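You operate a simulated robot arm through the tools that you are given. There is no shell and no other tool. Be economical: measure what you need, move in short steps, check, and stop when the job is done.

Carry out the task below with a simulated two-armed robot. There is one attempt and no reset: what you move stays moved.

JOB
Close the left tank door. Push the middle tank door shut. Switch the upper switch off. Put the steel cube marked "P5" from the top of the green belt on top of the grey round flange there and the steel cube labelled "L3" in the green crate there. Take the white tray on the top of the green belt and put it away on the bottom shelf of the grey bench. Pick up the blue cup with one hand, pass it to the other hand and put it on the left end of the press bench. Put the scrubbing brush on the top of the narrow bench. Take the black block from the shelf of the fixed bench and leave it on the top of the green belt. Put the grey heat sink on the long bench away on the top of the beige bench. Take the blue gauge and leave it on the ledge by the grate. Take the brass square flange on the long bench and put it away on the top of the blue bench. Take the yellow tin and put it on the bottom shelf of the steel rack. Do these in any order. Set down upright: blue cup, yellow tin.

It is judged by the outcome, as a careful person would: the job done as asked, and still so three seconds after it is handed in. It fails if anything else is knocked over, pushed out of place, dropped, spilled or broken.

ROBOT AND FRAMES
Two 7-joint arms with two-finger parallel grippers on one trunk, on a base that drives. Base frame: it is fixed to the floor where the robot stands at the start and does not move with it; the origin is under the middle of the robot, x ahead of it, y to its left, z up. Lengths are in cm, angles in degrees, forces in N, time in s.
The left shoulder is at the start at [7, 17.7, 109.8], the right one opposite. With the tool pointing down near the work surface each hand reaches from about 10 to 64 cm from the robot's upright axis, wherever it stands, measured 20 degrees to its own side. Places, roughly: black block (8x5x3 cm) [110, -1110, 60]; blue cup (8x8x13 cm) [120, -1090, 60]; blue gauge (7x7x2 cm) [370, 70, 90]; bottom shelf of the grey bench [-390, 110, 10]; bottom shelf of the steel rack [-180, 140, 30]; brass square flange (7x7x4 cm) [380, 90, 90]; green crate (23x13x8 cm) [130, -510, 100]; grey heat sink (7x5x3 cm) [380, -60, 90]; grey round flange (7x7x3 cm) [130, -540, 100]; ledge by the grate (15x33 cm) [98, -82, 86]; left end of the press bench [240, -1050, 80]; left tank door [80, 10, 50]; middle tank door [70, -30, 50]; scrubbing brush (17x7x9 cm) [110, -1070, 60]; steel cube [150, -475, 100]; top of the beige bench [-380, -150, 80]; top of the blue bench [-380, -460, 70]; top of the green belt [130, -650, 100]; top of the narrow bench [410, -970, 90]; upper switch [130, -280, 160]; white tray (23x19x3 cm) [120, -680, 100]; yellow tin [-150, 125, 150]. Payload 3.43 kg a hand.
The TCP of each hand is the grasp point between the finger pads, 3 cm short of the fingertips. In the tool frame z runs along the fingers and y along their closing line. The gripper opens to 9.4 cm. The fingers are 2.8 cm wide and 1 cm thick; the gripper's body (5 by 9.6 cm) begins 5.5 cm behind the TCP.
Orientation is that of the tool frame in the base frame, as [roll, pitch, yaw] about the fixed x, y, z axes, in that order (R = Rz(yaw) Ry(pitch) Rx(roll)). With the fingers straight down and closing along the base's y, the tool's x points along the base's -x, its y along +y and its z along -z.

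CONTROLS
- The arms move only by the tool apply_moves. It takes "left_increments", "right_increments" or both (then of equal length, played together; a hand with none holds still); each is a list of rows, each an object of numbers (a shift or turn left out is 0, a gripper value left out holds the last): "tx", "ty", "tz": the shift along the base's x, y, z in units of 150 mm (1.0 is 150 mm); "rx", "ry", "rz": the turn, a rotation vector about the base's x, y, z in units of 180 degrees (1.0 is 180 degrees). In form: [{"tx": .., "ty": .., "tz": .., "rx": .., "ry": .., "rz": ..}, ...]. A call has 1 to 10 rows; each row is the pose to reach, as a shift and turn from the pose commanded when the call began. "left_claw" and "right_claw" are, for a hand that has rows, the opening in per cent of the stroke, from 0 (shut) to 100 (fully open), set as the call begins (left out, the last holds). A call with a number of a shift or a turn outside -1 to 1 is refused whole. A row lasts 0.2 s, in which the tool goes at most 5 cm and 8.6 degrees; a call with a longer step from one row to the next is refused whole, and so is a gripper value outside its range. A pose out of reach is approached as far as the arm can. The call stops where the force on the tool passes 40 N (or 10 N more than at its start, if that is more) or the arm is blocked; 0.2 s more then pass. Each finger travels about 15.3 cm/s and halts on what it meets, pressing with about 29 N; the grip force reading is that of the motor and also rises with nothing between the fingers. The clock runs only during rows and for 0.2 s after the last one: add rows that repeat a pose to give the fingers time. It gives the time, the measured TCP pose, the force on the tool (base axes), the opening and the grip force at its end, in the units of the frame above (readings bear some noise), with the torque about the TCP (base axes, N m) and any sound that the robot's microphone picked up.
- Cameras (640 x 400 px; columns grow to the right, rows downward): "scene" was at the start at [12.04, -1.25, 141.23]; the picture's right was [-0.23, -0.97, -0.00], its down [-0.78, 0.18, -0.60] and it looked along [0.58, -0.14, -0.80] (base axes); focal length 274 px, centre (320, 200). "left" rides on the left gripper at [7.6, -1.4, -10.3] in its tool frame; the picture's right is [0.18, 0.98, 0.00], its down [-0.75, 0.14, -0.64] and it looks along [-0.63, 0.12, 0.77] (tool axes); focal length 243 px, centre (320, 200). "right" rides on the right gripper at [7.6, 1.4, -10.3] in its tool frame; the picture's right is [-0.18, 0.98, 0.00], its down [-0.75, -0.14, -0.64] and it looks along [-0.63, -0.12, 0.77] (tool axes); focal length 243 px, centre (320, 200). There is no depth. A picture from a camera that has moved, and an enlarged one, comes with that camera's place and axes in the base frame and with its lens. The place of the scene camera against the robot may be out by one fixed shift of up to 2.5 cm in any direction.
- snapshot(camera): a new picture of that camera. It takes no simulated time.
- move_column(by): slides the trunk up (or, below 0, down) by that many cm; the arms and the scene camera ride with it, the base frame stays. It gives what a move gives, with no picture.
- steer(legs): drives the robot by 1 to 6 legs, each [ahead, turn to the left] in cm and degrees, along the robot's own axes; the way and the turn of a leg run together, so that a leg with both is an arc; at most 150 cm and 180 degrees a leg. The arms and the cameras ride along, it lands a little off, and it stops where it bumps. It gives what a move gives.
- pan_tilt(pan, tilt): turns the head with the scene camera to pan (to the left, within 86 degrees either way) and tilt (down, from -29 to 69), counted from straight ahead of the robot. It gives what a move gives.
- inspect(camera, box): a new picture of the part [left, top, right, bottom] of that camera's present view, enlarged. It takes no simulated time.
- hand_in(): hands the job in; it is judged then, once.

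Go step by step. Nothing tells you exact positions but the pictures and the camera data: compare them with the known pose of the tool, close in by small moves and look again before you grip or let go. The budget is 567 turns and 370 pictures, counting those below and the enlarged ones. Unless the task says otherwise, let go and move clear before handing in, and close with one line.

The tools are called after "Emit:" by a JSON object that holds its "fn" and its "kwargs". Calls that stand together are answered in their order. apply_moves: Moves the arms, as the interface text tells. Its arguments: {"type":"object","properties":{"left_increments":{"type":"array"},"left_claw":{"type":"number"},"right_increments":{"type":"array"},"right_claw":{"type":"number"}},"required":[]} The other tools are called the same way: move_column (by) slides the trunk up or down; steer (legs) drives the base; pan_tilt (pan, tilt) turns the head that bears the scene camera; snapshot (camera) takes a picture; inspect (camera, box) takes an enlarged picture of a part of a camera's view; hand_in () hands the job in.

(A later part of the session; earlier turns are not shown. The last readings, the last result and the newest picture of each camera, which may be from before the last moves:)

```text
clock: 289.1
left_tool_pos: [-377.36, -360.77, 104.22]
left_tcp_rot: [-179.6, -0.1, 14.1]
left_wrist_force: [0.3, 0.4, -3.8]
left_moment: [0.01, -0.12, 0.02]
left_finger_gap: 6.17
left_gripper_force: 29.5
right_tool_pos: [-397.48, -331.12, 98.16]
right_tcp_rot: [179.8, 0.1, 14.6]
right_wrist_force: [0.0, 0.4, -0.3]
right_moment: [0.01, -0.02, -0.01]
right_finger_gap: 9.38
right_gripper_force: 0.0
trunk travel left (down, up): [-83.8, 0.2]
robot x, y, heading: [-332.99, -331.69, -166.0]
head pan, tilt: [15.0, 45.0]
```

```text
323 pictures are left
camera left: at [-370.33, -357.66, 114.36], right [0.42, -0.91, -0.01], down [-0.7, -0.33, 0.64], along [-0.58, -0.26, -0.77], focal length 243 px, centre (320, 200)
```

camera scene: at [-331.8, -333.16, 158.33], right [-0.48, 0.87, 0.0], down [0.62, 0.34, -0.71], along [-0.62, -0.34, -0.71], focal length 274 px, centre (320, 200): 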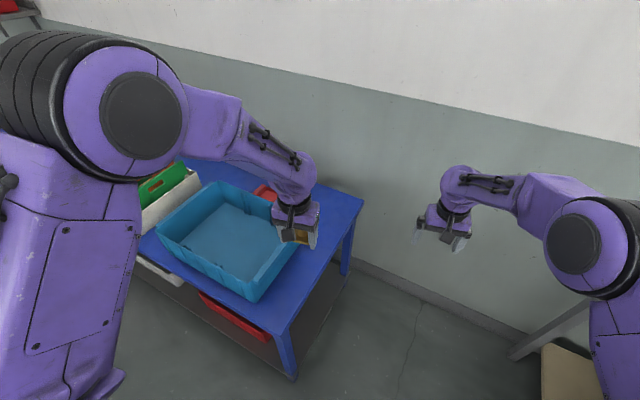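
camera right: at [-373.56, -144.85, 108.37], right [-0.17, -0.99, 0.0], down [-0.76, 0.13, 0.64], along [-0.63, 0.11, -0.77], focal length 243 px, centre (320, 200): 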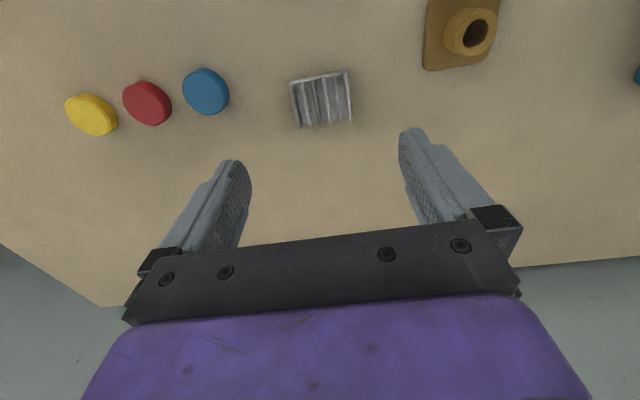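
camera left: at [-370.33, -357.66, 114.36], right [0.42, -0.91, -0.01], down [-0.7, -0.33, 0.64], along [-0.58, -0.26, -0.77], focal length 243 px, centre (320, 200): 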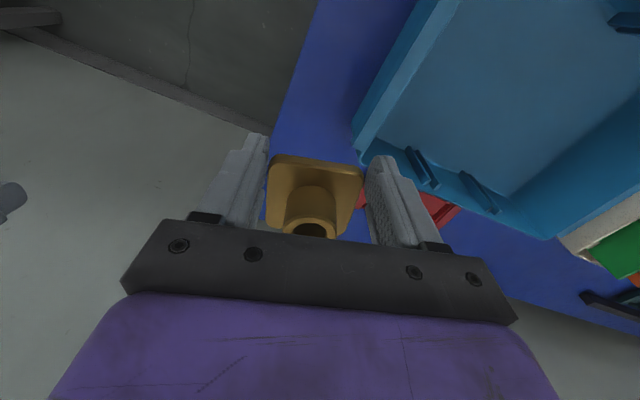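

The clear area is right of the blue box, centred near (-393, -369). I shift the left hand there and square it up.

Emit:
{"fn": "apply_moves", "kwargs": {"left_increments": [{"tx": -0.25, "ty": -0.13, "rz": -0.02}, {"tx": -0.5, "ty": -0.26, "rz": -0.04}, {"tx": -0.75, "ty": -0.4, "rz": -0.06}, {"tx": -0.97, "ty": -0.51, "rz": -0.078}]}}

Emit:
{"fn": "move_column", "kwargs": {"by": -12}}

Emit:
{"fn": "snapshot", "kwargs": {"camera": "left"}}

```text
clock: 290.1
left_tool_pos: [-392.16, -368.62, 103.85]
left_tcp_rot: [-179.4, -0.5, -0.2]
left_wrist_force: [-0.4, 0.6, -4.2]
left_moment: [0.0, -0.18, -0.02]
left_finger_gap: 6.17
left_gripper_force: 29.2
right_tool_pos: [-397.86, -331.2, 98.04]
right_tcp_rot: [-180.0, 0.0, 14.4]
right_wrist_force: [0.3, 0.4, 0.5]
right_moment: [-0.02, 0.0, 0.01]
right_finger_gap: 9.38
right_gripper_force: 0.0
trunk travel left (down, up): [-83.8, 0.2]
robot x, y, heading: [-333.15, -331.84, -166.2]
head pan, tilt: [15.0, 45.0]
```

```text
clock: 291.6
left_tool_pos: [-391.99, -368.54, 92.05]
left_tcp_rot: [-179.6, 0.0, 0.0]
left_wrist_force: [-0.1, -0.4, -5.1]
left_moment: [0.01, -0.16, -0.01]
left_finger_gap: 6.19
left_gripper_force: 28.6
right_tool_pos: [-397.66, -331.29, 86.07]
right_tcp_rot: [179.9, 0.0, 14.5]
right_wrist_force: [-0.1, 0.0, -0.5]
right_moment: [0.02, -0.03, -0.01]
right_finger_gap: 9.38
right_gripper_force: 0.0
trunk travel left (down, up): [-71.8, 12.2]
robot x, y, heading: [-332.85, -332.14, -166.0]
head pan, tilt: [15.0, 45.0]
```

```text
322 pictures are left
camera left: at [-384.44, -367.15, 102.3], right [0.18, -0.98, -0.01], down [-0.76, -0.15, 0.64], along [-0.63, -0.11, -0.77], focal length 243 px, centre (320, 200)
```

left: 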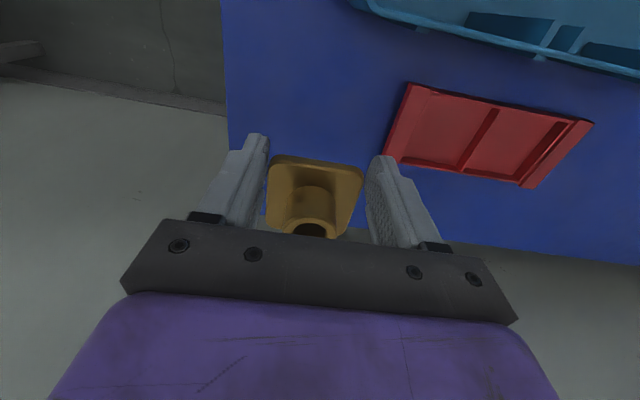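

The landing spot is clear on all sides. I lower the flange.

Emit:
{"fn": "apply_moves", "kwargs": {"left_increments": [{"tz": -0.25}, {"tz": -0.5}, {"tz": -0.75}, {"tz": -0.95}, {"tz": -1.0}]}}

Emit:
{"fn": "apply_moves", "kwargs": {"left_increments": [{"tz": -0.03}, {"tz": -0.06}, {"tz": -0.09}, {"tz": -0.12}, {"tz": -0.15}, {"tz": -0.18}, {"tz": -0.21}, {"tz": -0.24}, {"tz": -0.27}, {"tz": -0.3}]}}

```text
clock: 292.8
left_tool_pos: [-392.05, -368.57, 77.18]
left_tcp_rot: [-179.6, -0.1, 0.0]
left_wrist_force: [0.3, 0.0, -4.0]
left_moment: [0.01, -0.11, 0.01]
left_finger_gap: 6.16
left_gripper_force: 28.8
right_tool_pos: [-397.61, -331.24, 86.08]
right_tcp_rot: [179.9, 0.0, 14.5]
right_wrist_force: [0.5, -0.1, 0.1]
right_moment: [0.02, 0.0, 0.0]
right_finger_gap: 9.37
right_gripper_force: 0.0
trunk travel left (down, up): [-71.8, 12.2]
robot x, y, heading: [-332.84, -331.9, -166.0]
head pan, tilt: [15.0, 45.0]
```

```text
clock: 294.4
left_tool_pos: [-392.2, -368.6, 75.0]
left_tcp_rot: [180.0, 0.9, 0.1]
left_wrist_force: [6.1, 4.7, 19.8]
left_moment: [-0.69, -0.68, 0.25]
left_finger_gap: 6.2
left_gripper_force: 28.8
left hand out of reach, approached as far as the arm can: row 8
right_tool_pos: [-397.41, -331.1, 86.22]
right_tcp_rot: [179.9, 0.2, 14.5]
right_wrist_force: [0.1, -0.9, -1.1]
right_moment: [0.04, -0.01, -0.03]
right_finger_gap: 9.42
right_gripper_force: 0.1
trunk travel left (down, up): [-71.8, 12.2]
robot x, y, heading: [-332.98, -331.88, -166.1]
head pan, tilt: [15.0, 45.0]
stopped in row 8 (left hand): the force on the tool passed its limit at 43 N (the readings are from after the stop); the commanded pose is now the measured one
```

Emit:
{"fn": "apply_moves", "kwargs": {"left_increments": [{"tz": 0.01}, {"tz": 0.01}, {"tz": 0.01}, {"tz": 0.01}], "left_claw": 100}}

Emit:
{"fn": "apply_moves", "kwargs": {"left_increments": [{"tz": 0.2}, {"tz": 0.5}, {"tz": 0.8}, {"tz": 1.0}]}}

Emit:
{"fn": "snapshot", "kwargs": {"camera": "left"}}

```text
clock: 295.4
left_tool_pos: [-392.05, -368.53, 74.9]
left_tcp_rot: [-179.9, 0.8, 0.1]
left_wrist_force: [4.0, 6.1, 17.6]
left_moment: [-0.67, -0.32, 0.36]
left_finger_gap: 9.04
left_gripper_force: 0.1
right_tool_pos: [-397.41, -331.11, 86.3]
right_tcp_rot: [179.8, 0.1, 14.5]
right_wrist_force: [0.2, 0.3, -0.1]
right_moment: [-0.01, 0.0, -0.01]
right_finger_gap: 9.42
right_gripper_force: 0.0
trunk travel left (down, up): [-71.8, 12.2]
robot x, y, heading: [-332.87, -331.53, -166.1]
head pan, tilt: [15.0, 45.0]
```

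```text
clock: 296.4
left_tool_pos: [-392.0, -368.65, 89.68]
left_tcp_rot: [-179.8, 0.5, 0.1]
left_wrist_force: [0.3, -0.2, -0.4]
left_moment: [-0.03, 0.01, -0.03]
left_finger_gap: 9.39
left_gripper_force: 0.1
right_tool_pos: [-397.6, -331.25, 86.1]
right_tcp_rot: [180.0, 0.1, 14.5]
right_wrist_force: [-0.1, -0.3, 0.2]
right_moment: [-0.01, 0.01, -0.02]
right_finger_gap: 9.41
right_gripper_force: 0.0
trunk travel left (down, up): [-71.8, 12.2]
robot x, y, heading: [-333.15, -331.9, -166.1]
head pan, tilt: [15.0, 45.0]
```

```text
321 pictures are left
camera left: at [-384.42, -367.21, 99.82], right [0.19, -0.98, 0.0], down [-0.75, -0.14, 0.65], along [-0.64, -0.12, -0.76], focal length 243 px, centre (320, 200)
```

left: 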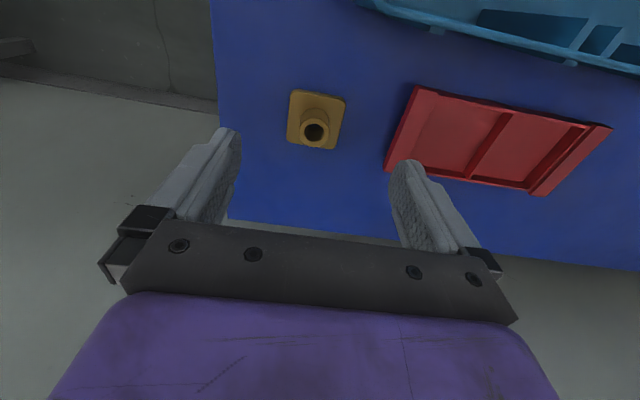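

The flange is on the blue bench. I tuck the hands in, raise the trunk, and drive back out of the aisle.

Emit:
{"fn": "apply_moves", "kwargs": {"left_increments": [{"tx": 0.25, "ty": 0.1, "tz": 0.2}, {"tx": 0.5, "ty": 0.2, "tz": 0.4}, {"tx": 0.75, "ty": 0.25, "tz": 0.5}, {"tx": 1.0, "ty": 0.3, "tz": 0.5}], "right_increments": [{"tx": 0.25, "tz": 0.2}, {"tx": 0.5, "tz": 0.4}, {"tx": 0.75, "tz": 0.5}, {"tx": 1.0, "tz": 0.5}]}}

Emit:
{"fn": "move_column", "kwargs": {"by": 12}}

Emit:
{"fn": "steer", "kwargs": {"legs": [[-34, 0], [0, -103], [150, 0], [117, 0]]}}

```text
refused: row 1 steps farther than a row can; nothing moved
```

```text
clock: 297.9
left_tool_pos: [-392.21, -368.64, 101.7]
left_tcp_rot: [-179.8, 0.5, 0.0]
left_wrist_force: [-0.1, 0.0, 0.5]
left_moment: [-0.04, 0.03, 0.0]
left_finger_gap: 9.4
left_gripper_force: 0.1
right_tool_pos: [-397.66, -331.3, 98.03]
right_tcp_rot: [179.9, 0.0, 14.6]
right_wrist_force: [-1.1, 0.4, 0.9]
right_moment: [-0.02, -0.01, 0.02]
right_finger_gap: 9.42
right_gripper_force: 0.0
trunk travel left (down, up): [-83.8, 0.2]
robot x, y, heading: [-333.34, -331.94, -166.1]
head pan, tilt: [15.0, 45.0]
```

```text
clock: 317.1
left_tool_pos: [-328.17, 10.65, 101.65]
left_tcp_rot: [-179.8, 0.6, -102.9]
left_wrist_force: [0.3, 0.3, 0.7]
left_moment: [0.02, 0.0, -0.04]
left_finger_gap: 9.4
left_gripper_force: 0.1
right_tool_pos: [-290.36, 7.52, 98.1]
right_tcp_rot: [-180.0, 0.1, -88.5]
right_wrist_force: [-0.2, 0.6, -0.7]
right_moment: [0.05, 0.02, -0.03]
right_finger_gap: 9.4
right_gripper_force: 0.0
trunk travel left (down, up): [-83.8, 0.2]
robot x, y, heading: [-305.73, -55.24, 90.9]
head pan, tilt: [15.0, 45.0]
```

The drive went without contact. The steel rack is close to the exit, so I do the yellow tin next: out through the gap and up to the rack's front.

Emit:
{"fn": "steer", "kwargs": {"legs": [[0, -91], [130, 0], [115, 0], [0, 90], [150, 0], [27, 0]]}}

Emit:
{"fn": "steer", "kwargs": {"legs": [[0, 90]]}}

Emit:
{"fn": "pan_tilt", "kwargs": {"pan": 0, "tilt": 20}}

Emit:
{"fn": "snapshot", "kwargs": {"camera": "scene"}}

```text
clock: 345.4
left_tool_pos: [-85.07, 188.79, 101.65]
left_tcp_rot: [-179.8, 0.5, -102.9]
left_wrist_force: [0.1, 0.4, 0.5]
left_moment: [0.03, 0.01, 0.0]
left_finger_gap: 9.39
left_gripper_force: 0.0
right_tool_pos: [-47.33, 185.8, 98.2]
right_tcp_rot: [180.0, 0.0, -88.6]
right_wrist_force: [0.3, -0.9, 0.1]
right_moment: [0.0, 0.0, 0.0]
right_finger_gap: 9.39
right_gripper_force: 0.0
trunk travel left (down, up): [-83.8, 0.2]
robot x, y, heading: [-62.65, 122.93, 91.1]
head pan, tilt: [15.0, 45.0]
```

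```text
clock: 349.6
left_tool_pos: [-128.46, 100.31, 101.57]
left_tcp_rot: [-179.8, 0.4, -12.9]
left_wrist_force: [0.5, 0.3, -0.7]
left_moment: [-0.01, -0.01, -0.03]
left_finger_gap: 9.39
left_gripper_force: 0.1
right_tool_pos: [-125.37, 138.13, 98.14]
right_tcp_rot: [179.8, 0.0, 1.5]
right_wrist_force: [0.7, 0.4, 0.1]
right_moment: [0.0, 0.01, -0.03]
right_finger_gap: 9.41
right_gripper_force: 0.0
trunk travel left (down, up): [-83.8, 0.2]
robot x, y, heading: [-62.7, 123.11, -179.0]
head pan, tilt: [15.0, 45.0]
```

```text
clock: 350.5
left_tool_pos: [-128.46, 100.19, 101.59]
left_tcp_rot: [-179.8, 0.6, -12.9]
left_wrist_force: [-1.1, 0.5, -0.7]
left_moment: [0.02, 0.0, -0.01]
left_finger_gap: 9.38
left_gripper_force: 0.2
right_tool_pos: [-125.43, 138.05, 98.2]
right_tcp_rot: [179.8, 0.1, 1.5]
right_wrist_force: [0.9, 0.0, 0.3]
right_moment: [0.0, 0.01, 0.01]
right_finger_gap: 9.39
right_gripper_force: 0.0
trunk travel left (down, up): [-83.8, 0.2]
robot x, y, heading: [-62.52, 123.14, -178.8]
head pan, tilt: [0.0, 20.0]
```

```text
320 pictures are left
camera scene: at [-76.99, 123.12, 162.19], right [-0.02, 1.0, 0.0], down [0.34, 0.01, -0.94], along [-0.94, -0.02, -0.34], focal length 274 px, centre (320, 200)
```

scene: 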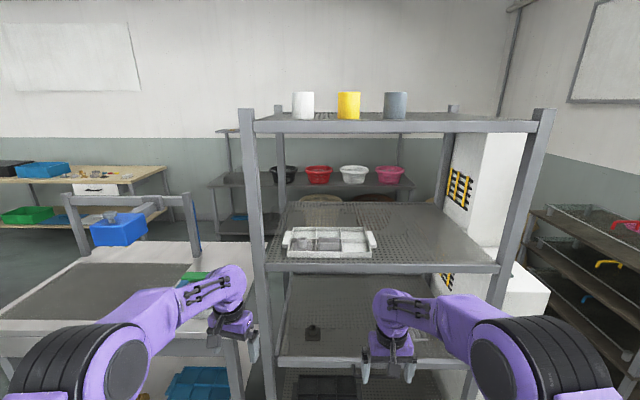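

Three tins stand on the rack's top shelf; the yellow one is the middle one, at about y=130. I raise the right hand, tilting it 45° forward.

Emit:
{"fn": "apply_moves", "kwargs": {"right_increments": [{"tz": 0.3, "ry": 0.045}, {"tz": 0.6, "ry": 0.09}, {"tz": 0.9, "ry": 0.135}, {"tz": 1.0, "ry": 0.18}, {"tz": 1.0, "ry": 0.225}, {"tz": 1.0, "ry": 0.25}]}}

Emit:
{"fn": "apply_moves", "kwargs": {"right_increments": [{"tz": 0.3}, {"tz": 0.6}, {"tz": 0.9}, {"tz": 1.0}]}}

Emit:
{"fn": "apply_moves", "kwargs": {"right_increments": [{"tz": 0.3}, {"tz": 0.6}, {"tz": 0.9}, {"tz": 1.0}]}}

Emit:
{"fn": "apply_moves", "kwargs": {"right_increments": [{"tz": 0.3}, {"tz": 0.6}, {"tz": 0.9}, {"tz": 1.0}]}}

Emit:
{"fn": "snapshot", "kwargs": {"camera": "right"}}

Emit:
{"fn": "snapshot", "kwargs": {"camera": "scene"}}

```text
clock: 351.9
left_tool_pos: [-128.53, 100.23, 101.69]
left_tcp_rot: [-179.9, 0.5, -12.9]
left_wrist_force: [0.0, 0.6, 0.5]
left_moment: [-0.02, 0.01, -0.02]
left_finger_gap: 9.41
left_gripper_force: 0.1
right_tool_pos: [-125.37, 137.98, 113.14]
right_tcp_rot: [-178.6, 45.2, 2.3]
right_wrist_force: [-1.0, 0.2, -0.2]
right_moment: [0.01, -0.02, -0.02]
right_finger_gap: 9.43
right_gripper_force: 0.0
trunk travel left (down, up): [-83.8, 0.2]
robot x, y, heading: [-61.99, 122.92, -179.2]
head pan, tilt: [0.0, 20.0]
```

```text
clock: 352.9
left_tool_pos: [-128.39, 100.24, 101.57]
left_tcp_rot: [-179.8, 0.5, -12.9]
left_wrist_force: [0.1, -1.4, 0.6]
left_moment: [0.0, -0.03, -0.03]
left_finger_gap: 9.39
left_gripper_force: 0.1
right_tool_pos: [-125.33, 137.99, 128.15]
right_tcp_rot: [-178.4, 44.9, 2.3]
right_wrist_force: [1.2, 0.0, 0.1]
right_moment: [-0.04, 0.0, -0.02]
right_finger_gap: 9.39
right_gripper_force: 0.1
trunk travel left (down, up): [-83.8, 0.2]
robot x, y, heading: [-62.51, 122.39, -178.8]
head pan, tilt: [0.0, 20.0]
```

```text
clock: 353.9
left_tool_pos: [-128.47, 100.25, 101.59]
left_tcp_rot: [-179.8, 0.5, -12.9]
left_wrist_force: [1.4, 0.5, 0.2]
left_moment: [-0.02, 0.01, 0.05]
left_finger_gap: 9.39
left_gripper_force: 0.0
right_tool_pos: [-125.49, 138.04, 143.3]
right_tcp_rot: [-178.4, 45.0, 2.2]
right_wrist_force: [-0.4, 0.0, 0.1]
right_moment: [0.02, -0.02, 0.0]
right_finger_gap: 9.39
right_gripper_force: 0.0
trunk travel left (down, up): [-83.8, 0.2]
robot x, y, heading: [-62.52, 122.87, -178.7]
head pan, tilt: [0.0, 20.0]
```

```text
clock: 354.9
left_tool_pos: [-128.62, 100.3, 101.48]
left_tcp_rot: [-179.8, 0.4, -12.9]
left_wrist_force: [0.3, -0.2, 0.2]
left_moment: [-0.01, -0.02, 0.0]
left_finger_gap: 9.39
left_gripper_force: 0.1
right_tool_pos: [-125.51, 138.09, 157.83]
right_tcp_rot: [-178.5, 44.9, 2.2]
right_wrist_force: [-0.6, 1.1, 0.1]
right_moment: [0.0, 0.02, 0.02]
right_finger_gap: 9.39
right_gripper_force: 0.0
trunk travel left (down, up): [-83.8, 0.2]
robot x, y, heading: [-62.46, 123.4, -178.8]
head pan, tilt: [0.0, 20.0]
```

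```text
319 pictures are left
camera right: at [-112.91, 136.87, 159.78], right [-0.11, -0.99, 0.11], down [-0.08, 0.12, 0.99], along [-0.99, 0.1, -0.1], focal length 243 px, centre (320, 200)
```

right: 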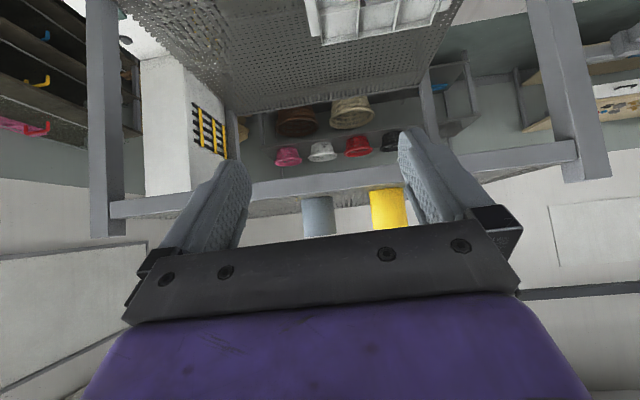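

```text
318 pictures are left
camera scene: at [-77.19, 123.11, 162.18], right [-0.02, 1.0, 0.0], down [0.34, 0.01, -0.94], along [-0.94, -0.02, -0.34], focal length 274 px, centre (320, 200)
```

scene: 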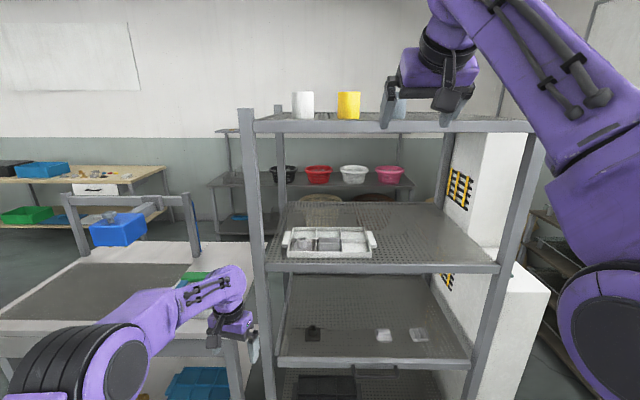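

The tin is at about (-162, 128.5), on a shelf at z≈156. I line the right hand up at y=128.5 above tin height, pull the left hand back, and drive closer.

Emit:
{"fn": "apply_moves", "kwargs": {"right_increments": [{"tz": 0.25}, {"tz": 0.5, "ty": -0.1}, {"tz": 0.5, "ty": -0.35}, {"tz": 0.5, "ty": -0.6}, {"tz": 0.5, "ty": -0.63}], "left_increments": [{"tx": 0.3}, {"tx": 0.6}, {"tx": 0.9}, {"tx": 1.0}, {"tx": 1.0}], "right_claw": 100}}

Emit:
{"fn": "steer", "kwargs": {"legs": [[20, 0]]}}

Emit:
{"fn": "snapshot", "kwargs": {"camera": "right"}}

Emit:
{"fn": "snapshot", "kwargs": {"camera": "scene"}}

```text
clock: 356.1
left_tool_pos: [-113.56, 100.46, 101.66]
left_tcp_rot: [-179.9, 0.5, -12.9]
left_wrist_force: [0.6, 0.7, 0.6]
left_moment: [-0.01, -0.03, 0.0]
left_finger_gap: 9.37
left_gripper_force: 0.0
right_tool_pos: [-121.0, 134.04, 160.63]
right_tcp_rot: [-178.7, 45.1, 1.9]
right_wrist_force: [-0.5, 0.0, -0.6]
right_moment: [-0.02, -0.01, 0.0]
right_finger_gap: 9.4
right_gripper_force: 0.1
right hand out of reach, approached as far as the arm can: row 1, 2, 3, 4, 5
trunk travel left (down, up): [-83.8, 0.2]
robot x, y, heading: [-62.73, 123.33, -179.0]
head pan, tilt: [0.0, 20.0]
```

```text
clock: 357.7
left_tool_pos: [-132.96, 99.97, 101.8]
left_tcp_rot: [-179.9, 0.6, -12.9]
left_wrist_force: [0.5, 1.5, 0.6]
left_moment: [-0.01, 0.03, -0.04]
left_finger_gap: 9.4
left_gripper_force: 0.0
right_tool_pos: [-140.28, 133.41, 160.83]
right_tcp_rot: [-178.6, 45.3, 2.1]
right_wrist_force: [0.0, 0.6, 0.7]
right_moment: [0.03, 0.04, -0.01]
right_finger_gap: 9.4
right_gripper_force: 0.1
trunk travel left (down, up): [-83.8, 0.2]
robot x, y, heading: [-82.22, 122.71, -178.9]
head pan, tilt: [0.0, 20.0]
```

```text
317 pictures are left
camera right: at [-127.64, 132.17, 162.67], right [-0.11, -0.99, 0.11], down [-0.08, 0.12, 0.99], along [-0.99, 0.1, -0.09], focal length 243 px, centre (320, 200)
```

right: 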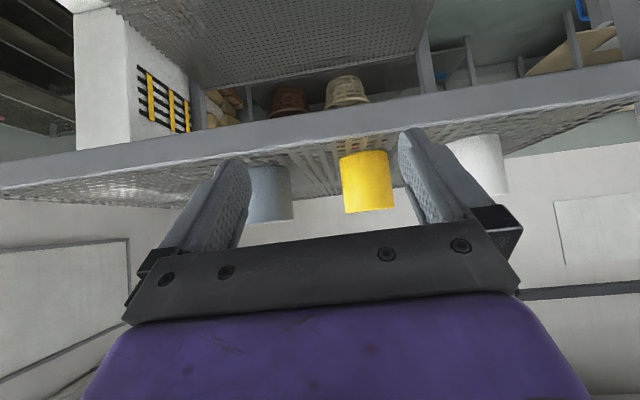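

```text
316 pictures are left
camera scene: at [-96.31, 122.74, 162.25], right [-0.02, 1.0, 0.0], down [0.34, 0.01, -0.94], along [-0.94, -0.02, -0.34], focal length 274 px, centre (320, 200)
```

scene: 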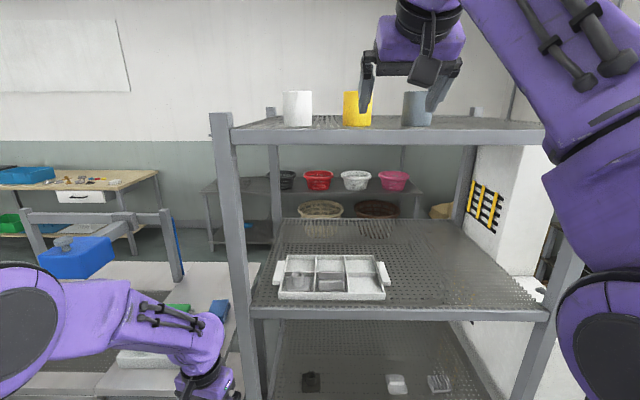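

The tin stands at about (-161.5, 128.6), z 154–162. I align the hand in y and check the response.

Emit:
{"fn": "apply_moves", "kwargs": {"right_increments": [{"ty": -0.1}, {"ty": -0.2}, {"ty": -0.3}]}}

```text
clock: 358.5
left_tool_pos: [-133.34, 99.89, 101.54]
left_tcp_rot: [-179.8, 0.5, -12.9]
left_wrist_force: [-0.2, -0.4, 0.2]
left_moment: [0.0, 0.0, -0.04]
left_finger_gap: 9.4
left_gripper_force: 0.1
right_tool_pos: [-140.47, 129.82, 160.06]
right_tcp_rot: [-178.5, 45.1, 2.1]
right_wrist_force: [0.3, -0.4, -0.3]
right_moment: [-0.04, 0.02, -0.02]
right_finger_gap: 9.4
right_gripper_force: 0.0
right hand out of reach, approached as far as the arm can: row 1, 2, 3
trunk travel left (down, up): [-83.8, 0.2]
robot x, y, heading: [-82.21, 122.36, -179.1]
head pan, tilt: [0.0, 20.0]
```

Emit:
{"fn": "apply_moves", "kwargs": {"right_increments": [{"ty": -0.04, "tz": -0.03}, {"ty": -0.07, "tz": -0.05}]}}

Emit:
{"fn": "snapshot", "kwargs": {"camera": "right"}}

```text
clock: 359.1
left_tool_pos: [-133.22, 99.89, 101.62]
left_tcp_rot: [-179.7, 0.5, -12.8]
left_wrist_force: [0.3, -0.7, 0.8]
left_moment: [-0.02, -0.02, -0.01]
left_finger_gap: 9.39
left_gripper_force: 0.0
right_tool_pos: [-140.17, 128.95, 159.32]
right_tcp_rot: [-178.6, 45.2, 2.3]
right_wrist_force: [-0.3, -1.0, -0.1]
right_moment: [-0.02, -0.01, 0.02]
right_finger_gap: 9.38
right_gripper_force: 0.0
trunk travel left (down, up): [-83.8, 0.2]
robot x, y, heading: [-82.3, 122.48, -178.8]
head pan, tilt: [0.0, 20.0]
```

```text
315 pictures are left
camera right: at [-127.64, 127.67, 161.1], right [-0.11, -0.99, 0.11], down [-0.08, 0.12, 0.99], along [-0.99, 0.1, -0.09], focal length 243 px, centre (320, 200)
```

right: 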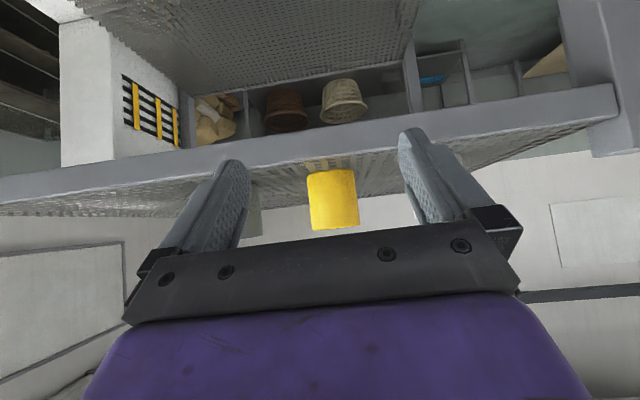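

Emit:
{"fn": "apply_moves", "kwargs": {"right_increments": [{"ty": 0.05}, {"ty": 0.05}]}}

Emit:
{"fn": "steer", "kwargs": {"legs": [[19, 0]]}}

Emit:
{"fn": "snapshot", "kwargs": {"camera": "right"}}

Emit:
{"fn": "snapshot", "kwargs": {"camera": "scene"}}

```text
clock: 359.7
left_tool_pos: [-133.27, 99.87, 101.7]
left_tcp_rot: [-179.8, 0.5, -12.8]
left_wrist_force: [-0.8, 0.1, -0.9]
left_moment: [-0.01, 0.03, -0.01]
left_finger_gap: 9.42
left_gripper_force: 0.1
right_tool_pos: [-140.17, 129.63, 159.37]
right_tcp_rot: [-178.5, 45.1, 2.3]
right_wrist_force: [-0.1, -0.7, -0.1]
right_moment: [0.01, 0.01, -0.02]
right_finger_gap: 9.39
right_gripper_force: 0.0
trunk travel left (down, up): [-83.8, 0.2]
robot x, y, heading: [-82.23, 122.2, -179.0]
head pan, tilt: [0.0, 20.0]
```

```text
clock: 361.0
left_tool_pos: [-145.1, 99.55, 101.4]
left_tcp_rot: [-179.6, -0.7, -13.3]
left_wrist_force: [-0.2, -1.2, -0.3]
left_moment: [0.01, 0.01, 0.02]
left_finger_gap: 9.4
left_gripper_force: 0.2
right_tool_pos: [-153.12, 129.37, 158.96]
right_tcp_rot: [-178.5, 44.6, 2.2]
right_wrist_force: [-1.6, 0.0, 0.0]
right_moment: [0.0, -0.02, 0.03]
right_finger_gap: 9.39
right_gripper_force: 0.2
trunk travel left (down, up): [-83.8, 0.2]
robot x, y, heading: [-94.96, 122.53, -178.9]
head pan, tilt: [0.0, 20.0]
stopped in leg 1: the force on the tool passed its limit at 173 N (the readings are from after the stop); the commanded pose is now the measured one
```

```text
314 pictures are left
camera right: at [-140.47, 128.15, 160.86], right [-0.11, -0.99, 0.11], down [-0.09, 0.12, 0.99], along [-0.99, 0.1, -0.1], focal length 243 px, centre (320, 200)
```

right: 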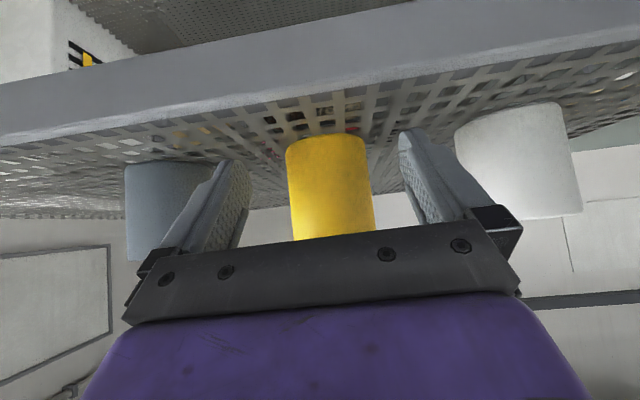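

```text
313 pictures are left
camera scene: at [-109.46, 122.51, 162.18], right [-0.02, 1.0, 0.0], down [0.34, 0.01, -0.94], along [-0.94, -0.02, -0.34], focal length 274 px, centre (320, 200)
```

scene: 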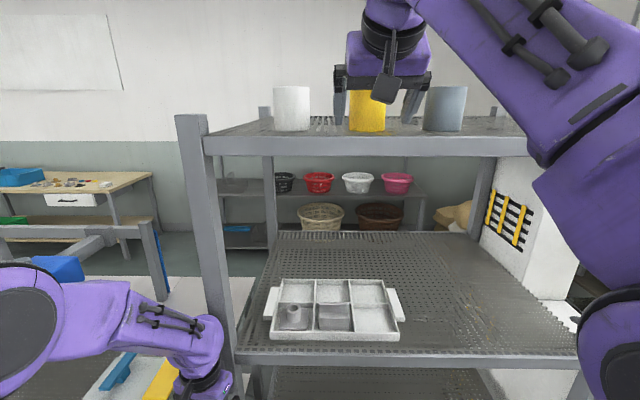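

The left hand touched the rack post. I pull it back and tuck it in, then check.

Emit:
{"fn": "apply_moves", "kwargs": {"left_increments": [{"tx": 0.25}, {"tx": 0.5}, {"tx": 0.75}, {"tx": 1.0}]}}

Emit:
{"fn": "snapshot", "kwargs": {"camera": "scene"}}

```text
clock: 362.0
left_tool_pos: [-129.84, 99.64, 101.58]
left_tcp_rot: [-179.8, -0.6, -13.5]
left_wrist_force: [0.6, 0.5, 0.8]
left_moment: [-0.03, 0.0, -0.02]
left_finger_gap: 9.45
left_gripper_force: 0.0
right_tool_pos: [-152.73, 129.47, 159.01]
right_tcp_rot: [-178.6, 44.9, 2.2]
right_wrist_force: [-0.1, -0.2, 0.4]
right_moment: [0.0, 0.0, -0.02]
right_finger_gap: 9.39
right_gripper_force: 0.1
trunk travel left (down, up): [-83.8, 0.2]
robot x, y, heading: [-94.78, 122.15, -178.7]
head pan, tilt: [0.0, 20.0]
```

```text
312 pictures are left
camera scene: at [-109.11, 122.53, 162.22], right [-0.02, 1.0, 0.0], down [0.34, 0.01, -0.94], along [-0.94, -0.02, -0.34], focal length 274 px, centre (320, 200)
```

scene: 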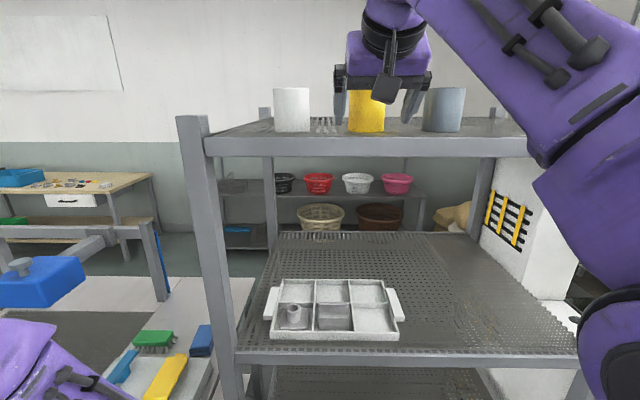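

Emit:
{"fn": "steer", "kwargs": {"legs": [[6.5, 0]]}}

Emit:
{"fn": "snapshot", "kwargs": {"camera": "right"}}

```text
clock: 363.0
left_tool_pos: [-135.6, 99.44, 101.87]
left_tcp_rot: [-179.7, -0.2, -13.4]
left_wrist_force: [0.2, 0.0, -0.1]
left_moment: [-0.02, 0.06, 0.0]
left_finger_gap: 9.41
left_gripper_force: 0.1
right_tool_pos: [-157.9, 129.39, 159.59]
right_tcp_rot: [-178.6, 45.3, 2.2]
right_wrist_force: [1.8, -0.1, 0.3]
right_moment: [0.02, 0.07, -0.01]
right_finger_gap: 9.41
right_gripper_force: 0.1
trunk travel left (down, up): [-83.8, 0.2]
robot x, y, heading: [-101.47, 122.29, -178.7]
head pan, tilt: [0.0, 20.0]
```

```text
311 pictures are left
camera right: at [-145.37, 128.12, 161.37], right [-0.11, -0.99, 0.11], down [-0.07, 0.12, 0.99], along [-0.99, 0.1, -0.09], focal length 243 px, centre (320, 200)
```

right: 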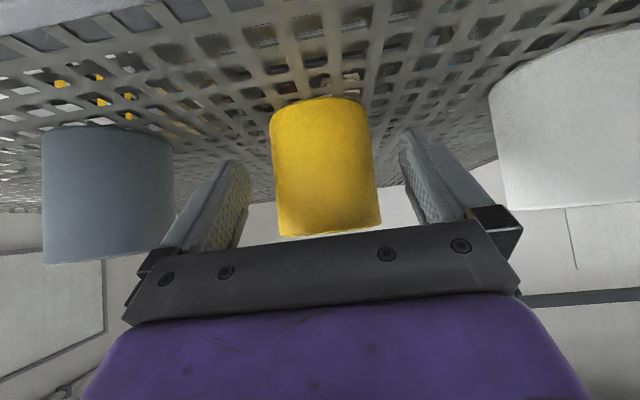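

Emit:
{"fn": "apply_moves", "kwargs": {"right_increments": [{"tx": -0.06, "tz": -0.02}, {"tx": -0.12, "tz": -0.05}, {"tx": -0.18, "tz": -0.07}, {"tx": -0.18, "tz": -0.07}]}}

Emit:
{"fn": "snapshot", "kwargs": {"camera": "right"}}

```text
clock: 364.0
left_tool_pos: [-136.06, 99.5, 101.62]
left_tcp_rot: [-179.7, -0.4, -13.3]
left_wrist_force: [0.2, 0.0, 0.1]
left_moment: [0.02, -0.02, 0.0]
left_finger_gap: 9.4
left_gripper_force: 0.0
right_tool_pos: [-161.21, 129.68, 158.29]
right_tcp_rot: [-178.7, 45.3, 2.1]
right_wrist_force: [4.2, -1.2, 14.1]
right_moment: [-0.7, -0.07, 0.41]
right_finger_gap: 9.41
right_gripper_force: 0.1
right hand out of reach, approached as far as the arm can: row 3, 4
trunk travel left (down, up): [-83.8, 0.2]
robot x, y, heading: [-101.19, 121.98, -178.8]
head pan, tilt: [0.0, 20.0]
```

```text
310 pictures are left
camera right: at [-148.6, 128.45, 159.97], right [-0.11, -0.99, 0.11], down [-0.08, 0.12, 0.99], along [-0.99, 0.1, -0.09], focal length 243 px, centre (320, 200)
```

right: 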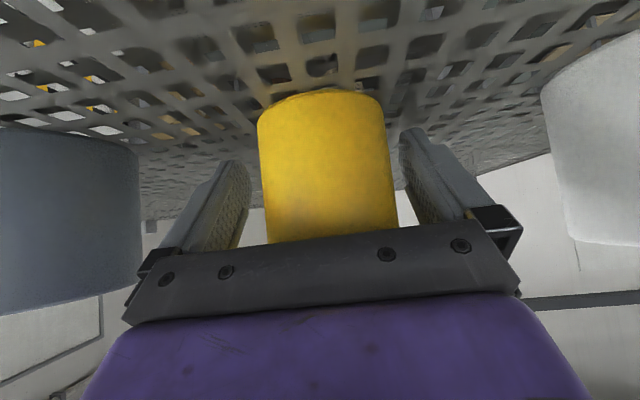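

The fingertips touch the shelf, with the tin between the pads. I raise slightly and grip.

Emit:
{"fn": "apply_moves", "kwargs": {"right_increments": [{"tz": 0.05}, {"tz": 0.05}]}}

Emit:
{"fn": "apply_moves", "kwargs": {"right_increments": [{"tz": 0}, {"tz": 0}, {"tz": 0}, {"tz": 0}], "right_claw": 0}}

Emit:
{"fn": "snapshot", "kwargs": {"camera": "right"}}

```text
clock: 364.6
left_tool_pos: [-136.22, 99.57, 101.54]
left_tcp_rot: [-179.7, -0.4, -13.6]
left_wrist_force: [0.0, -0.5, 0.3]
left_moment: [-0.02, -0.02, -0.02]
left_finger_gap: 9.37
left_gripper_force: 0.0
right_tool_pos: [-161.17, 129.68, 158.26]
right_tcp_rot: [-178.6, 45.3, 2.0]
right_wrist_force: [2.6, -0.7, 24.4]
right_moment: [-1.2, 0.2, 0.18]
right_finger_gap: 9.41
right_gripper_force: 0.1
right hand out of reach, approached as far as the arm can: row 1, 2
trunk travel left (down, up): [-83.8, 0.2]
robot x, y, heading: [-101.33, 122.04, -178.7]
head pan, tilt: [0.0, 20.0]
```

```text
clock: 365.6
left_tool_pos: [-136.18, 99.38, 101.52]
left_tcp_rot: [-179.7, -0.4, -13.4]
left_wrist_force: [-0.5, -0.5, 0.0]
left_moment: [0.0, -0.01, -0.01]
left_finger_gap: 9.41
left_gripper_force: 0.0
right_tool_pos: [-161.19, 129.77, 158.13]
right_tcp_rot: [-178.5, 45.3, 2.1]
right_wrist_force: [-0.7, -4.3, 31.7]
right_moment: [-1.23, 0.18, -0.23]
right_finger_gap: 6.57
right_gripper_force: 29.2
trunk travel left (down, up): [-83.8, 0.2]
robot x, y, heading: [-101.45, 122.67, -179.1]
head pan, tilt: [0.0, 20.0]
```

```text
309 pictures are left
camera right: at [-148.61, 128.35, 159.95], right [-0.11, -0.99, 0.11], down [-0.08, 0.12, 0.99], along [-0.99, 0.1, -0.09], focal length 243 px, centre (320, 200)
```

right: 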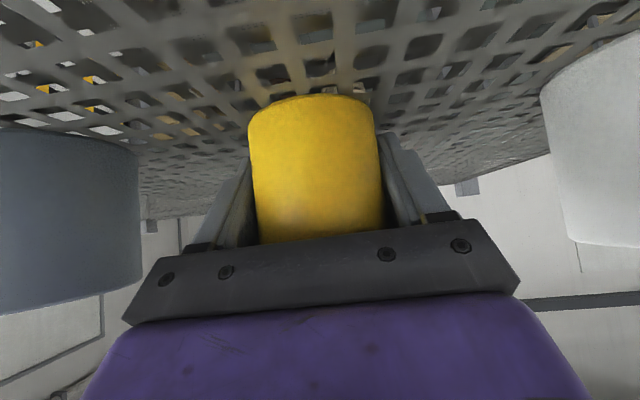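

The tin is gripped. I lift it while retracting slightly, since the arm is near its height limit.

Emit:
{"fn": "apply_moves", "kwargs": {"right_increments": [{"tz": 0.06, "tx": 0.03}, {"tz": 0.12, "tx": 0.06}, {"tz": 0.18, "tx": 0.1}, {"tz": 0.22, "tx": 0.15}]}}

Emit:
{"fn": "snapshot", "kwargs": {"camera": "scene"}}

```text
clock: 366.6
left_tool_pos: [-136.4, 99.45, 101.55]
left_tcp_rot: [-179.8, -0.6, -13.5]
left_wrist_force: [0.1, 0.3, -0.2]
left_moment: [0.01, 0.02, 0.05]
left_finger_gap: 9.42
left_gripper_force: 0.0
right_tool_pos: [-159.06, 130.58, 160.41]
right_tcp_rot: [-178.4, 44.8, 2.1]
right_wrist_force: [-0.1, 0.7, -2.3]
right_moment: [0.01, 0.05, -0.03]
right_finger_gap: 6.59
right_gripper_force: 29.7
right hand out of reach, approached as far as the arm can: row 1, 2, 3, 4
trunk travel left (down, up): [-83.8, 0.2]
robot x, y, heading: [-101.42, 121.86, -179.0]
head pan, tilt: [0.0, 20.0]
```

```text
308 pictures are left
camera scene: at [-115.7, 122.29, 162.2], right [-0.02, 1.0, 0.0], down [0.34, 0.01, -0.94], along [-0.94, -0.02, -0.34], focal length 274 px, centre (320, 200)
```

scene: 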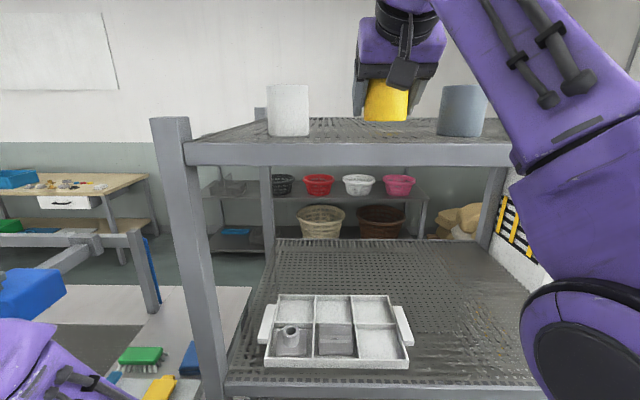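

The tin is clear of the shelf. I back away and lower the trunk to look at the bottom shelf.

Emit:
{"fn": "steer", "kwargs": {"legs": [[-32, 0]]}}

Emit:
{"fn": "move_column", "kwargs": {"by": -60}}

Emit:
{"fn": "pan_tilt", "kwargs": {"pan": 0, "tilt": 30}}

Emit:
{"fn": "snapshot", "kwargs": {"camera": "scene"}}

```text
clock: 368.7
left_tool_pos: [-104.96, 100.08, 101.4]
left_tcp_rot: [-179.7, -0.8, -13.6]
left_wrist_force: [-0.3, 0.6, 0.3]
left_moment: [0.0, -0.04, -0.05]
left_finger_gap: 9.39
left_gripper_force: 0.1
right_tool_pos: [-127.58, 131.31, 160.23]
right_tcp_rot: [-178.6, 44.8, 2.1]
right_wrist_force: [-0.3, -0.4, -1.3]
right_moment: [0.03, 0.02, 0.0]
right_finger_gap: 6.59
right_gripper_force: 29.1
trunk travel left (down, up): [-83.8, 0.2]
robot x, y, heading: [-69.04, 122.6, -179.0]
head pan, tilt: [0.0, 20.0]
```

```text
refused: -60 is not a number from -40 to 40
```

```text
clock: 369.4
left_tool_pos: [-104.75, 100.24, 101.34]
left_tcp_rot: [-179.8, -0.7, -13.5]
left_wrist_force: [-0.4, -0.5, -0.5]
left_moment: [-0.01, 0.0, 0.0]
left_finger_gap: 9.38
left_gripper_force: 0.0
right_tool_pos: [-127.31, 131.41, 160.39]
right_tcp_rot: [-178.6, 44.8, 2.1]
right_wrist_force: [0.6, -0.5, -1.0]
right_moment: [-0.01, 0.03, -0.01]
right_finger_gap: 6.56
right_gripper_force: 28.8
trunk travel left (down, up): [-83.8, 0.2]
robot x, y, heading: [-69.31, 122.27, -178.9]
head pan, tilt: [0.0, 30.0]
```

```text
307 pictures are left
camera scene: at [-83.79, 123.02, 160.6], right [-0.02, 1.0, 0.0], down [0.5, 0.01, -0.87], along [-0.87, -0.01, -0.5], focal length 274 px, centre (320, 200)
```

scene: 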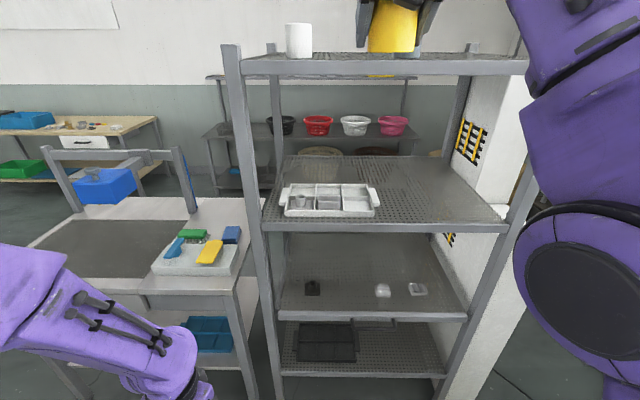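

The bottom shelf is free right of the black tray, around y≈160. I lower the trunk.

Emit:
{"fn": "move_column", "kwargs": {"by": -40}}

Emit:
{"fn": "move_column", "kwargs": {"by": -40}}

Emit:
{"fn": "apply_moves", "kwargs": {"right_increments": [{"tz": -0.2, "ty": 0.2}, {"tz": -0.4, "ty": 0.4}, {"tz": -0.6, "ty": 0.6}, {"tz": -0.8, "ty": 0.8}, {"tz": -1.0, "ty": 1.0}]}}

Emit:
{"fn": "snapshot", "kwargs": {"camera": "scene"}}

```text
clock: 373.2
left_tool_pos: [-104.91, 100.15, 61.57]
left_tcp_rot: [-179.7, -0.7, -13.6]
left_wrist_force: [0.3, 0.5, 0.2]
left_moment: [-0.01, 0.0, -0.01]
left_finger_gap: 9.36
left_gripper_force: 0.0
right_tool_pos: [-127.3, 131.36, 120.39]
right_tcp_rot: [-178.7, 44.7, 2.1]
right_wrist_force: [-1.0, -0.2, -2.0]
right_moment: [-0.01, 0.02, 0.02]
right_finger_gap: 6.56
right_gripper_force: 28.9
trunk travel left (down, up): [-43.8, 40.2]
robot x, y, heading: [-69.39, 122.67, -179.0]
head pan, tilt: [0.0, 30.0]
```

```text
clock: 377.1
left_tool_pos: [-104.67, 100.2, 21.52]
left_tcp_rot: [-179.7, -0.7, -13.6]
left_wrist_force: [-0.2, -0.1, 0.0]
left_moment: [0.0, 0.04, 0.02]
left_finger_gap: 9.43
left_gripper_force: 0.1
right_tool_pos: [-127.26, 131.33, 80.36]
right_tcp_rot: [-178.5, 44.7, 2.1]
right_wrist_force: [0.1, 0.0, -2.1]
right_moment: [0.01, 0.0, 0.02]
right_finger_gap: 6.57
right_gripper_force: 28.7
trunk travel left (down, up): [-3.8, 80.2]
robot x, y, heading: [-69.35, 123.15, -179.0]
head pan, tilt: [0.0, 30.0]
```

```text
clock: 378.3
left_tool_pos: [-104.83, 100.29, 21.52]
left_tcp_rot: [-179.8, -0.7, -13.6]
left_wrist_force: [0.4, 0.1, 0.4]
left_moment: [-0.01, 0.01, 0.01]
left_finger_gap: 9.42
left_gripper_force: 0.2
right_tool_pos: [-137.07, 145.83, 73.77]
right_tcp_rot: [-178.6, 44.7, 1.9]
right_wrist_force: [0.9, -0.3, -1.8]
right_moment: [0.0, 0.0, -0.03]
right_finger_gap: 6.55
right_gripper_force: 29.2
right hand out of reach, approached as far as the arm can: row 1, 2, 3, 4, 5
trunk travel left (down, up): [-3.8, 80.2]
robot x, y, heading: [-69.35, 122.62, -178.9]
head pan, tilt: [0.0, 30.0]
```

```text
306 pictures are left
camera scene: at [-83.8, 123.03, 80.58], right [-0.02, 1.0, 0.0], down [0.5, 0.01, -0.87], along [-0.87, -0.01, -0.5], focal length 274 px, centre (320, 200)
```

scene: 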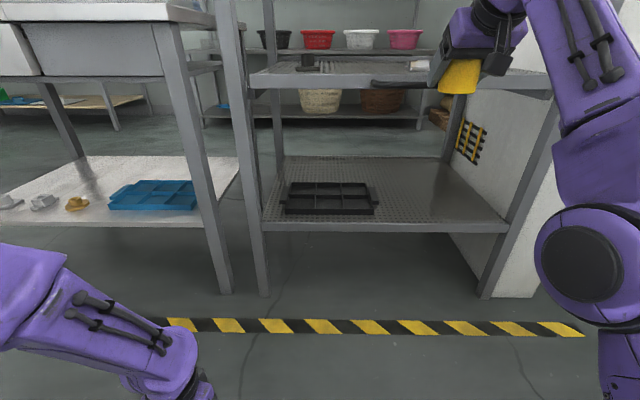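

The arm is too folded for that pose. I back off to give it room to extend, then lower.

Emit:
{"fn": "steer", "kwargs": {"legs": [[-25, 0]]}}

Emit:
{"fn": "apply_moves", "kwargs": {"right_increments": [{"tx": -0.3}, {"tx": -0.6}, {"tx": -0.7, "tz": -0.2}, {"tx": -0.7, "tz": -0.5}, {"tx": -0.7, "tz": -0.8}, {"tx": -0.7, "tz": -1.0}]}}

```text
clock: 380.1
left_tool_pos: [-79.76, 100.51, 21.51]
left_tcp_rot: [-179.7, -0.7, -13.5]
left_wrist_force: [1.1, 0.3, 0.2]
left_moment: [0.0, 0.03, -0.01]
left_finger_gap: 9.4
left_gripper_force: 0.0
right_tool_pos: [-111.87, 146.19, 73.96]
right_tcp_rot: [-178.6, 44.6, 2.1]
right_wrist_force: [1.2, 0.0, -2.1]
right_moment: [-0.01, 0.01, 0.0]
right_finger_gap: 6.57
right_gripper_force: 29.0
trunk travel left (down, up): [-3.8, 80.2]
robot x, y, heading: [-44.53, 123.16, -179.1]
head pan, tilt: [0.0, 30.0]
```

```text
clock: 381.5
left_tool_pos: [-79.72, 100.62, 21.48]
left_tcp_rot: [-179.8, -0.7, -13.7]
left_wrist_force: [-0.4, 0.9, 0.2]
left_moment: [-0.01, 0.01, -0.01]
left_finger_gap: 9.4
left_gripper_force: 0.0
right_tool_pos: [-122.14, 146.47, 58.56]
right_tcp_rot: [-178.5, 44.6, 2.1]
right_wrist_force: [-0.7, -0.7, -1.7]
right_moment: [0.0, 0.02, 0.02]
right_finger_gap: 6.59
right_gripper_force: 28.9
right hand out of reach, approached as far as the arm can: row 1, 2, 3, 4, 5, 6
trunk travel left (down, up): [-3.8, 80.2]
robot x, y, heading: [-44.43, 123.34, -179.0]
head pan, tilt: [0.0, 30.0]
```

Emit:
{"fn": "apply_moves", "kwargs": {"right_increments": [{"tz": -0.25}, {"tz": -0.5}, {"tz": -0.75}, {"tz": -1.0}]}}

Emit:
{"fn": "snapshot", "kwargs": {"camera": "scene"}}

Emit:
{"fn": "snapshot", "kwargs": {"camera": "right"}}

```text
clock: 382.5
left_tool_pos: [-79.72, 100.63, 21.61]
left_tcp_rot: [-179.7, -0.6, -13.6]
left_wrist_force: [0.1, -0.1, 0.1]
left_moment: [-0.02, -0.01, 0.02]
left_finger_gap: 9.37
left_gripper_force: 0.0
right_tool_pos: [-122.09, 146.56, 43.51]
right_tcp_rot: [-178.5, 44.8, 2.0]
right_wrist_force: [-0.4, 1.0, -1.9]
right_moment: [-0.01, -0.01, -0.02]
right_finger_gap: 6.58
right_gripper_force: 28.5
trunk travel left (down, up): [-3.8, 80.2]
robot x, y, heading: [-44.05, 123.6, -179.0]
head pan, tilt: [0.0, 30.0]
```

```text
305 pictures are left
camera scene: at [-58.69, 123.46, 80.59], right [-0.02, 1.0, 0.0], down [0.5, 0.01, -0.87], along [-0.87, -0.01, -0.5], focal length 274 px, centre (320, 200)
```

scene: 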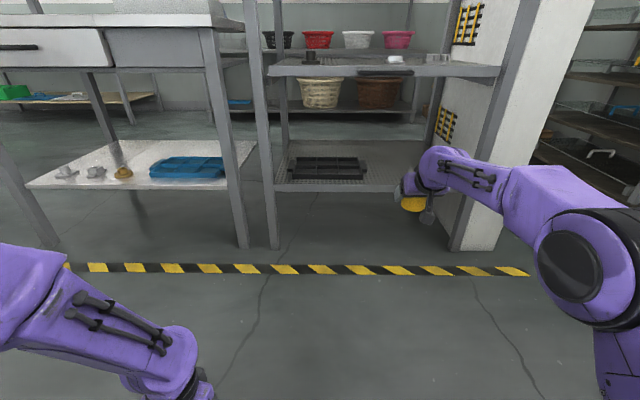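

```text
304 pictures are left
camera right: at [-109.47, 145.26, 45.54], right [-0.11, -0.99, 0.11], down [-0.08, 0.12, 0.99], along [-0.99, 0.1, -0.1], focal length 243 px, centre (320, 200)
```

right: 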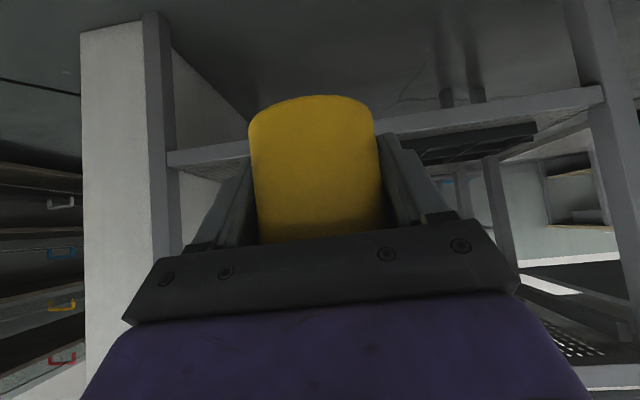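

The free part of the shelf spans y≈143–178; shelf top ≈31. I shift to y≈158 and drive in.

Emit:
{"fn": "apply_moves", "kwargs": {"right_increments": [{"ty": 0.25}, {"ty": 0.5}, {"ty": 0.75}, {"ty": 0.8}]}}

Emit:
{"fn": "steer", "kwargs": {"legs": [[25, 0]]}}

Emit:
{"fn": "snapshot", "kwargs": {"camera": "scene"}}

Emit:
{"fn": "snapshot", "kwargs": {"camera": "right"}}

```text
clock: 383.5
left_tool_pos: [-79.73, 100.67, 21.44]
left_tcp_rot: [-179.8, -0.7, -13.4]
left_wrist_force: [0.4, 0.1, 0.6]
left_moment: [0.0, -0.01, 0.01]
left_finger_gap: 9.43
left_gripper_force: 0.0
right_tool_pos: [-121.97, 158.66, 43.57]
right_tcp_rot: [-178.6, 44.8, 2.0]
right_wrist_force: [0.1, 0.4, -2.0]
right_moment: [0.0, 0.0, -0.04]
right_finger_gap: 6.56
right_gripper_force: 29.3
trunk travel left (down, up): [-3.8, 80.2]
robot x, y, heading: [-44.74, 123.15, -179.2]
head pan, tilt: [0.0, 30.0]
```

```text
clock: 385.3
left_tool_pos: [-104.74, 100.0, 21.46]
left_tcp_rot: [-179.7, -0.7, -13.5]
left_wrist_force: [-0.4, -1.0, -0.7]
left_moment: [0.03, -0.01, 0.02]
left_finger_gap: 9.38
left_gripper_force: 0.0
right_tool_pos: [-147.07, 158.13, 43.7]
right_tcp_rot: [-178.5, 44.7, 2.1]
right_wrist_force: [0.0, -0.1, -1.7]
right_moment: [0.0, -0.01, 0.02]
right_finger_gap: 6.57
right_gripper_force: 28.2
trunk travel left (down, up): [-3.8, 80.2]
robot x, y, heading: [-69.21, 122.7, -179.0]
head pan, tilt: [0.0, 30.0]
```

```text
303 pictures are left
camera scene: at [-83.73, 123.02, 80.59], right [-0.02, 1.0, 0.0], down [0.5, 0.01, -0.87], along [-0.87, -0.02, -0.5], focal length 274 px, centre (320, 200)
```

scene: 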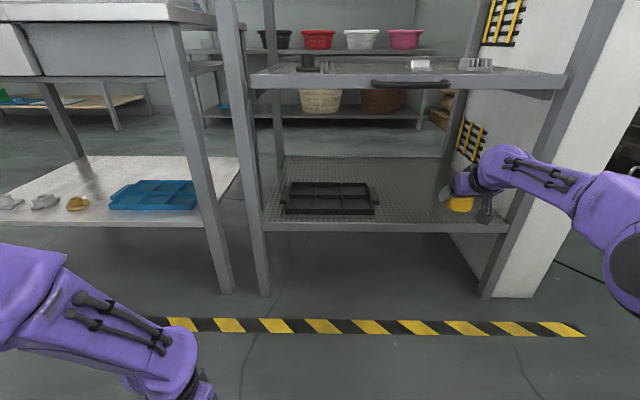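

```text
302 pictures are left
camera right: at [-134.52, 156.85, 45.61], right [-0.11, -0.99, 0.11], down [-0.09, 0.12, 0.99], along [-0.99, 0.1, -0.1], focal length 243 px, centre (320, 200)
```

right: 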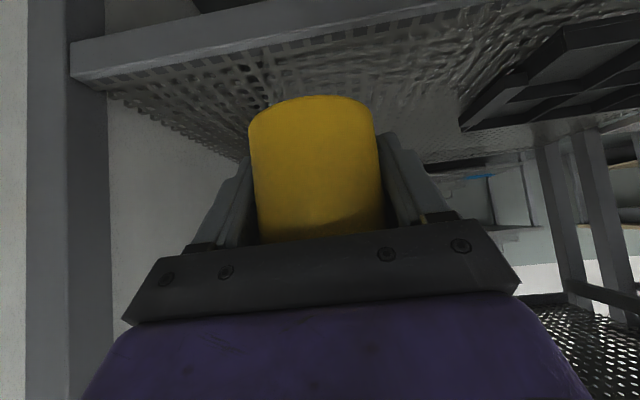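

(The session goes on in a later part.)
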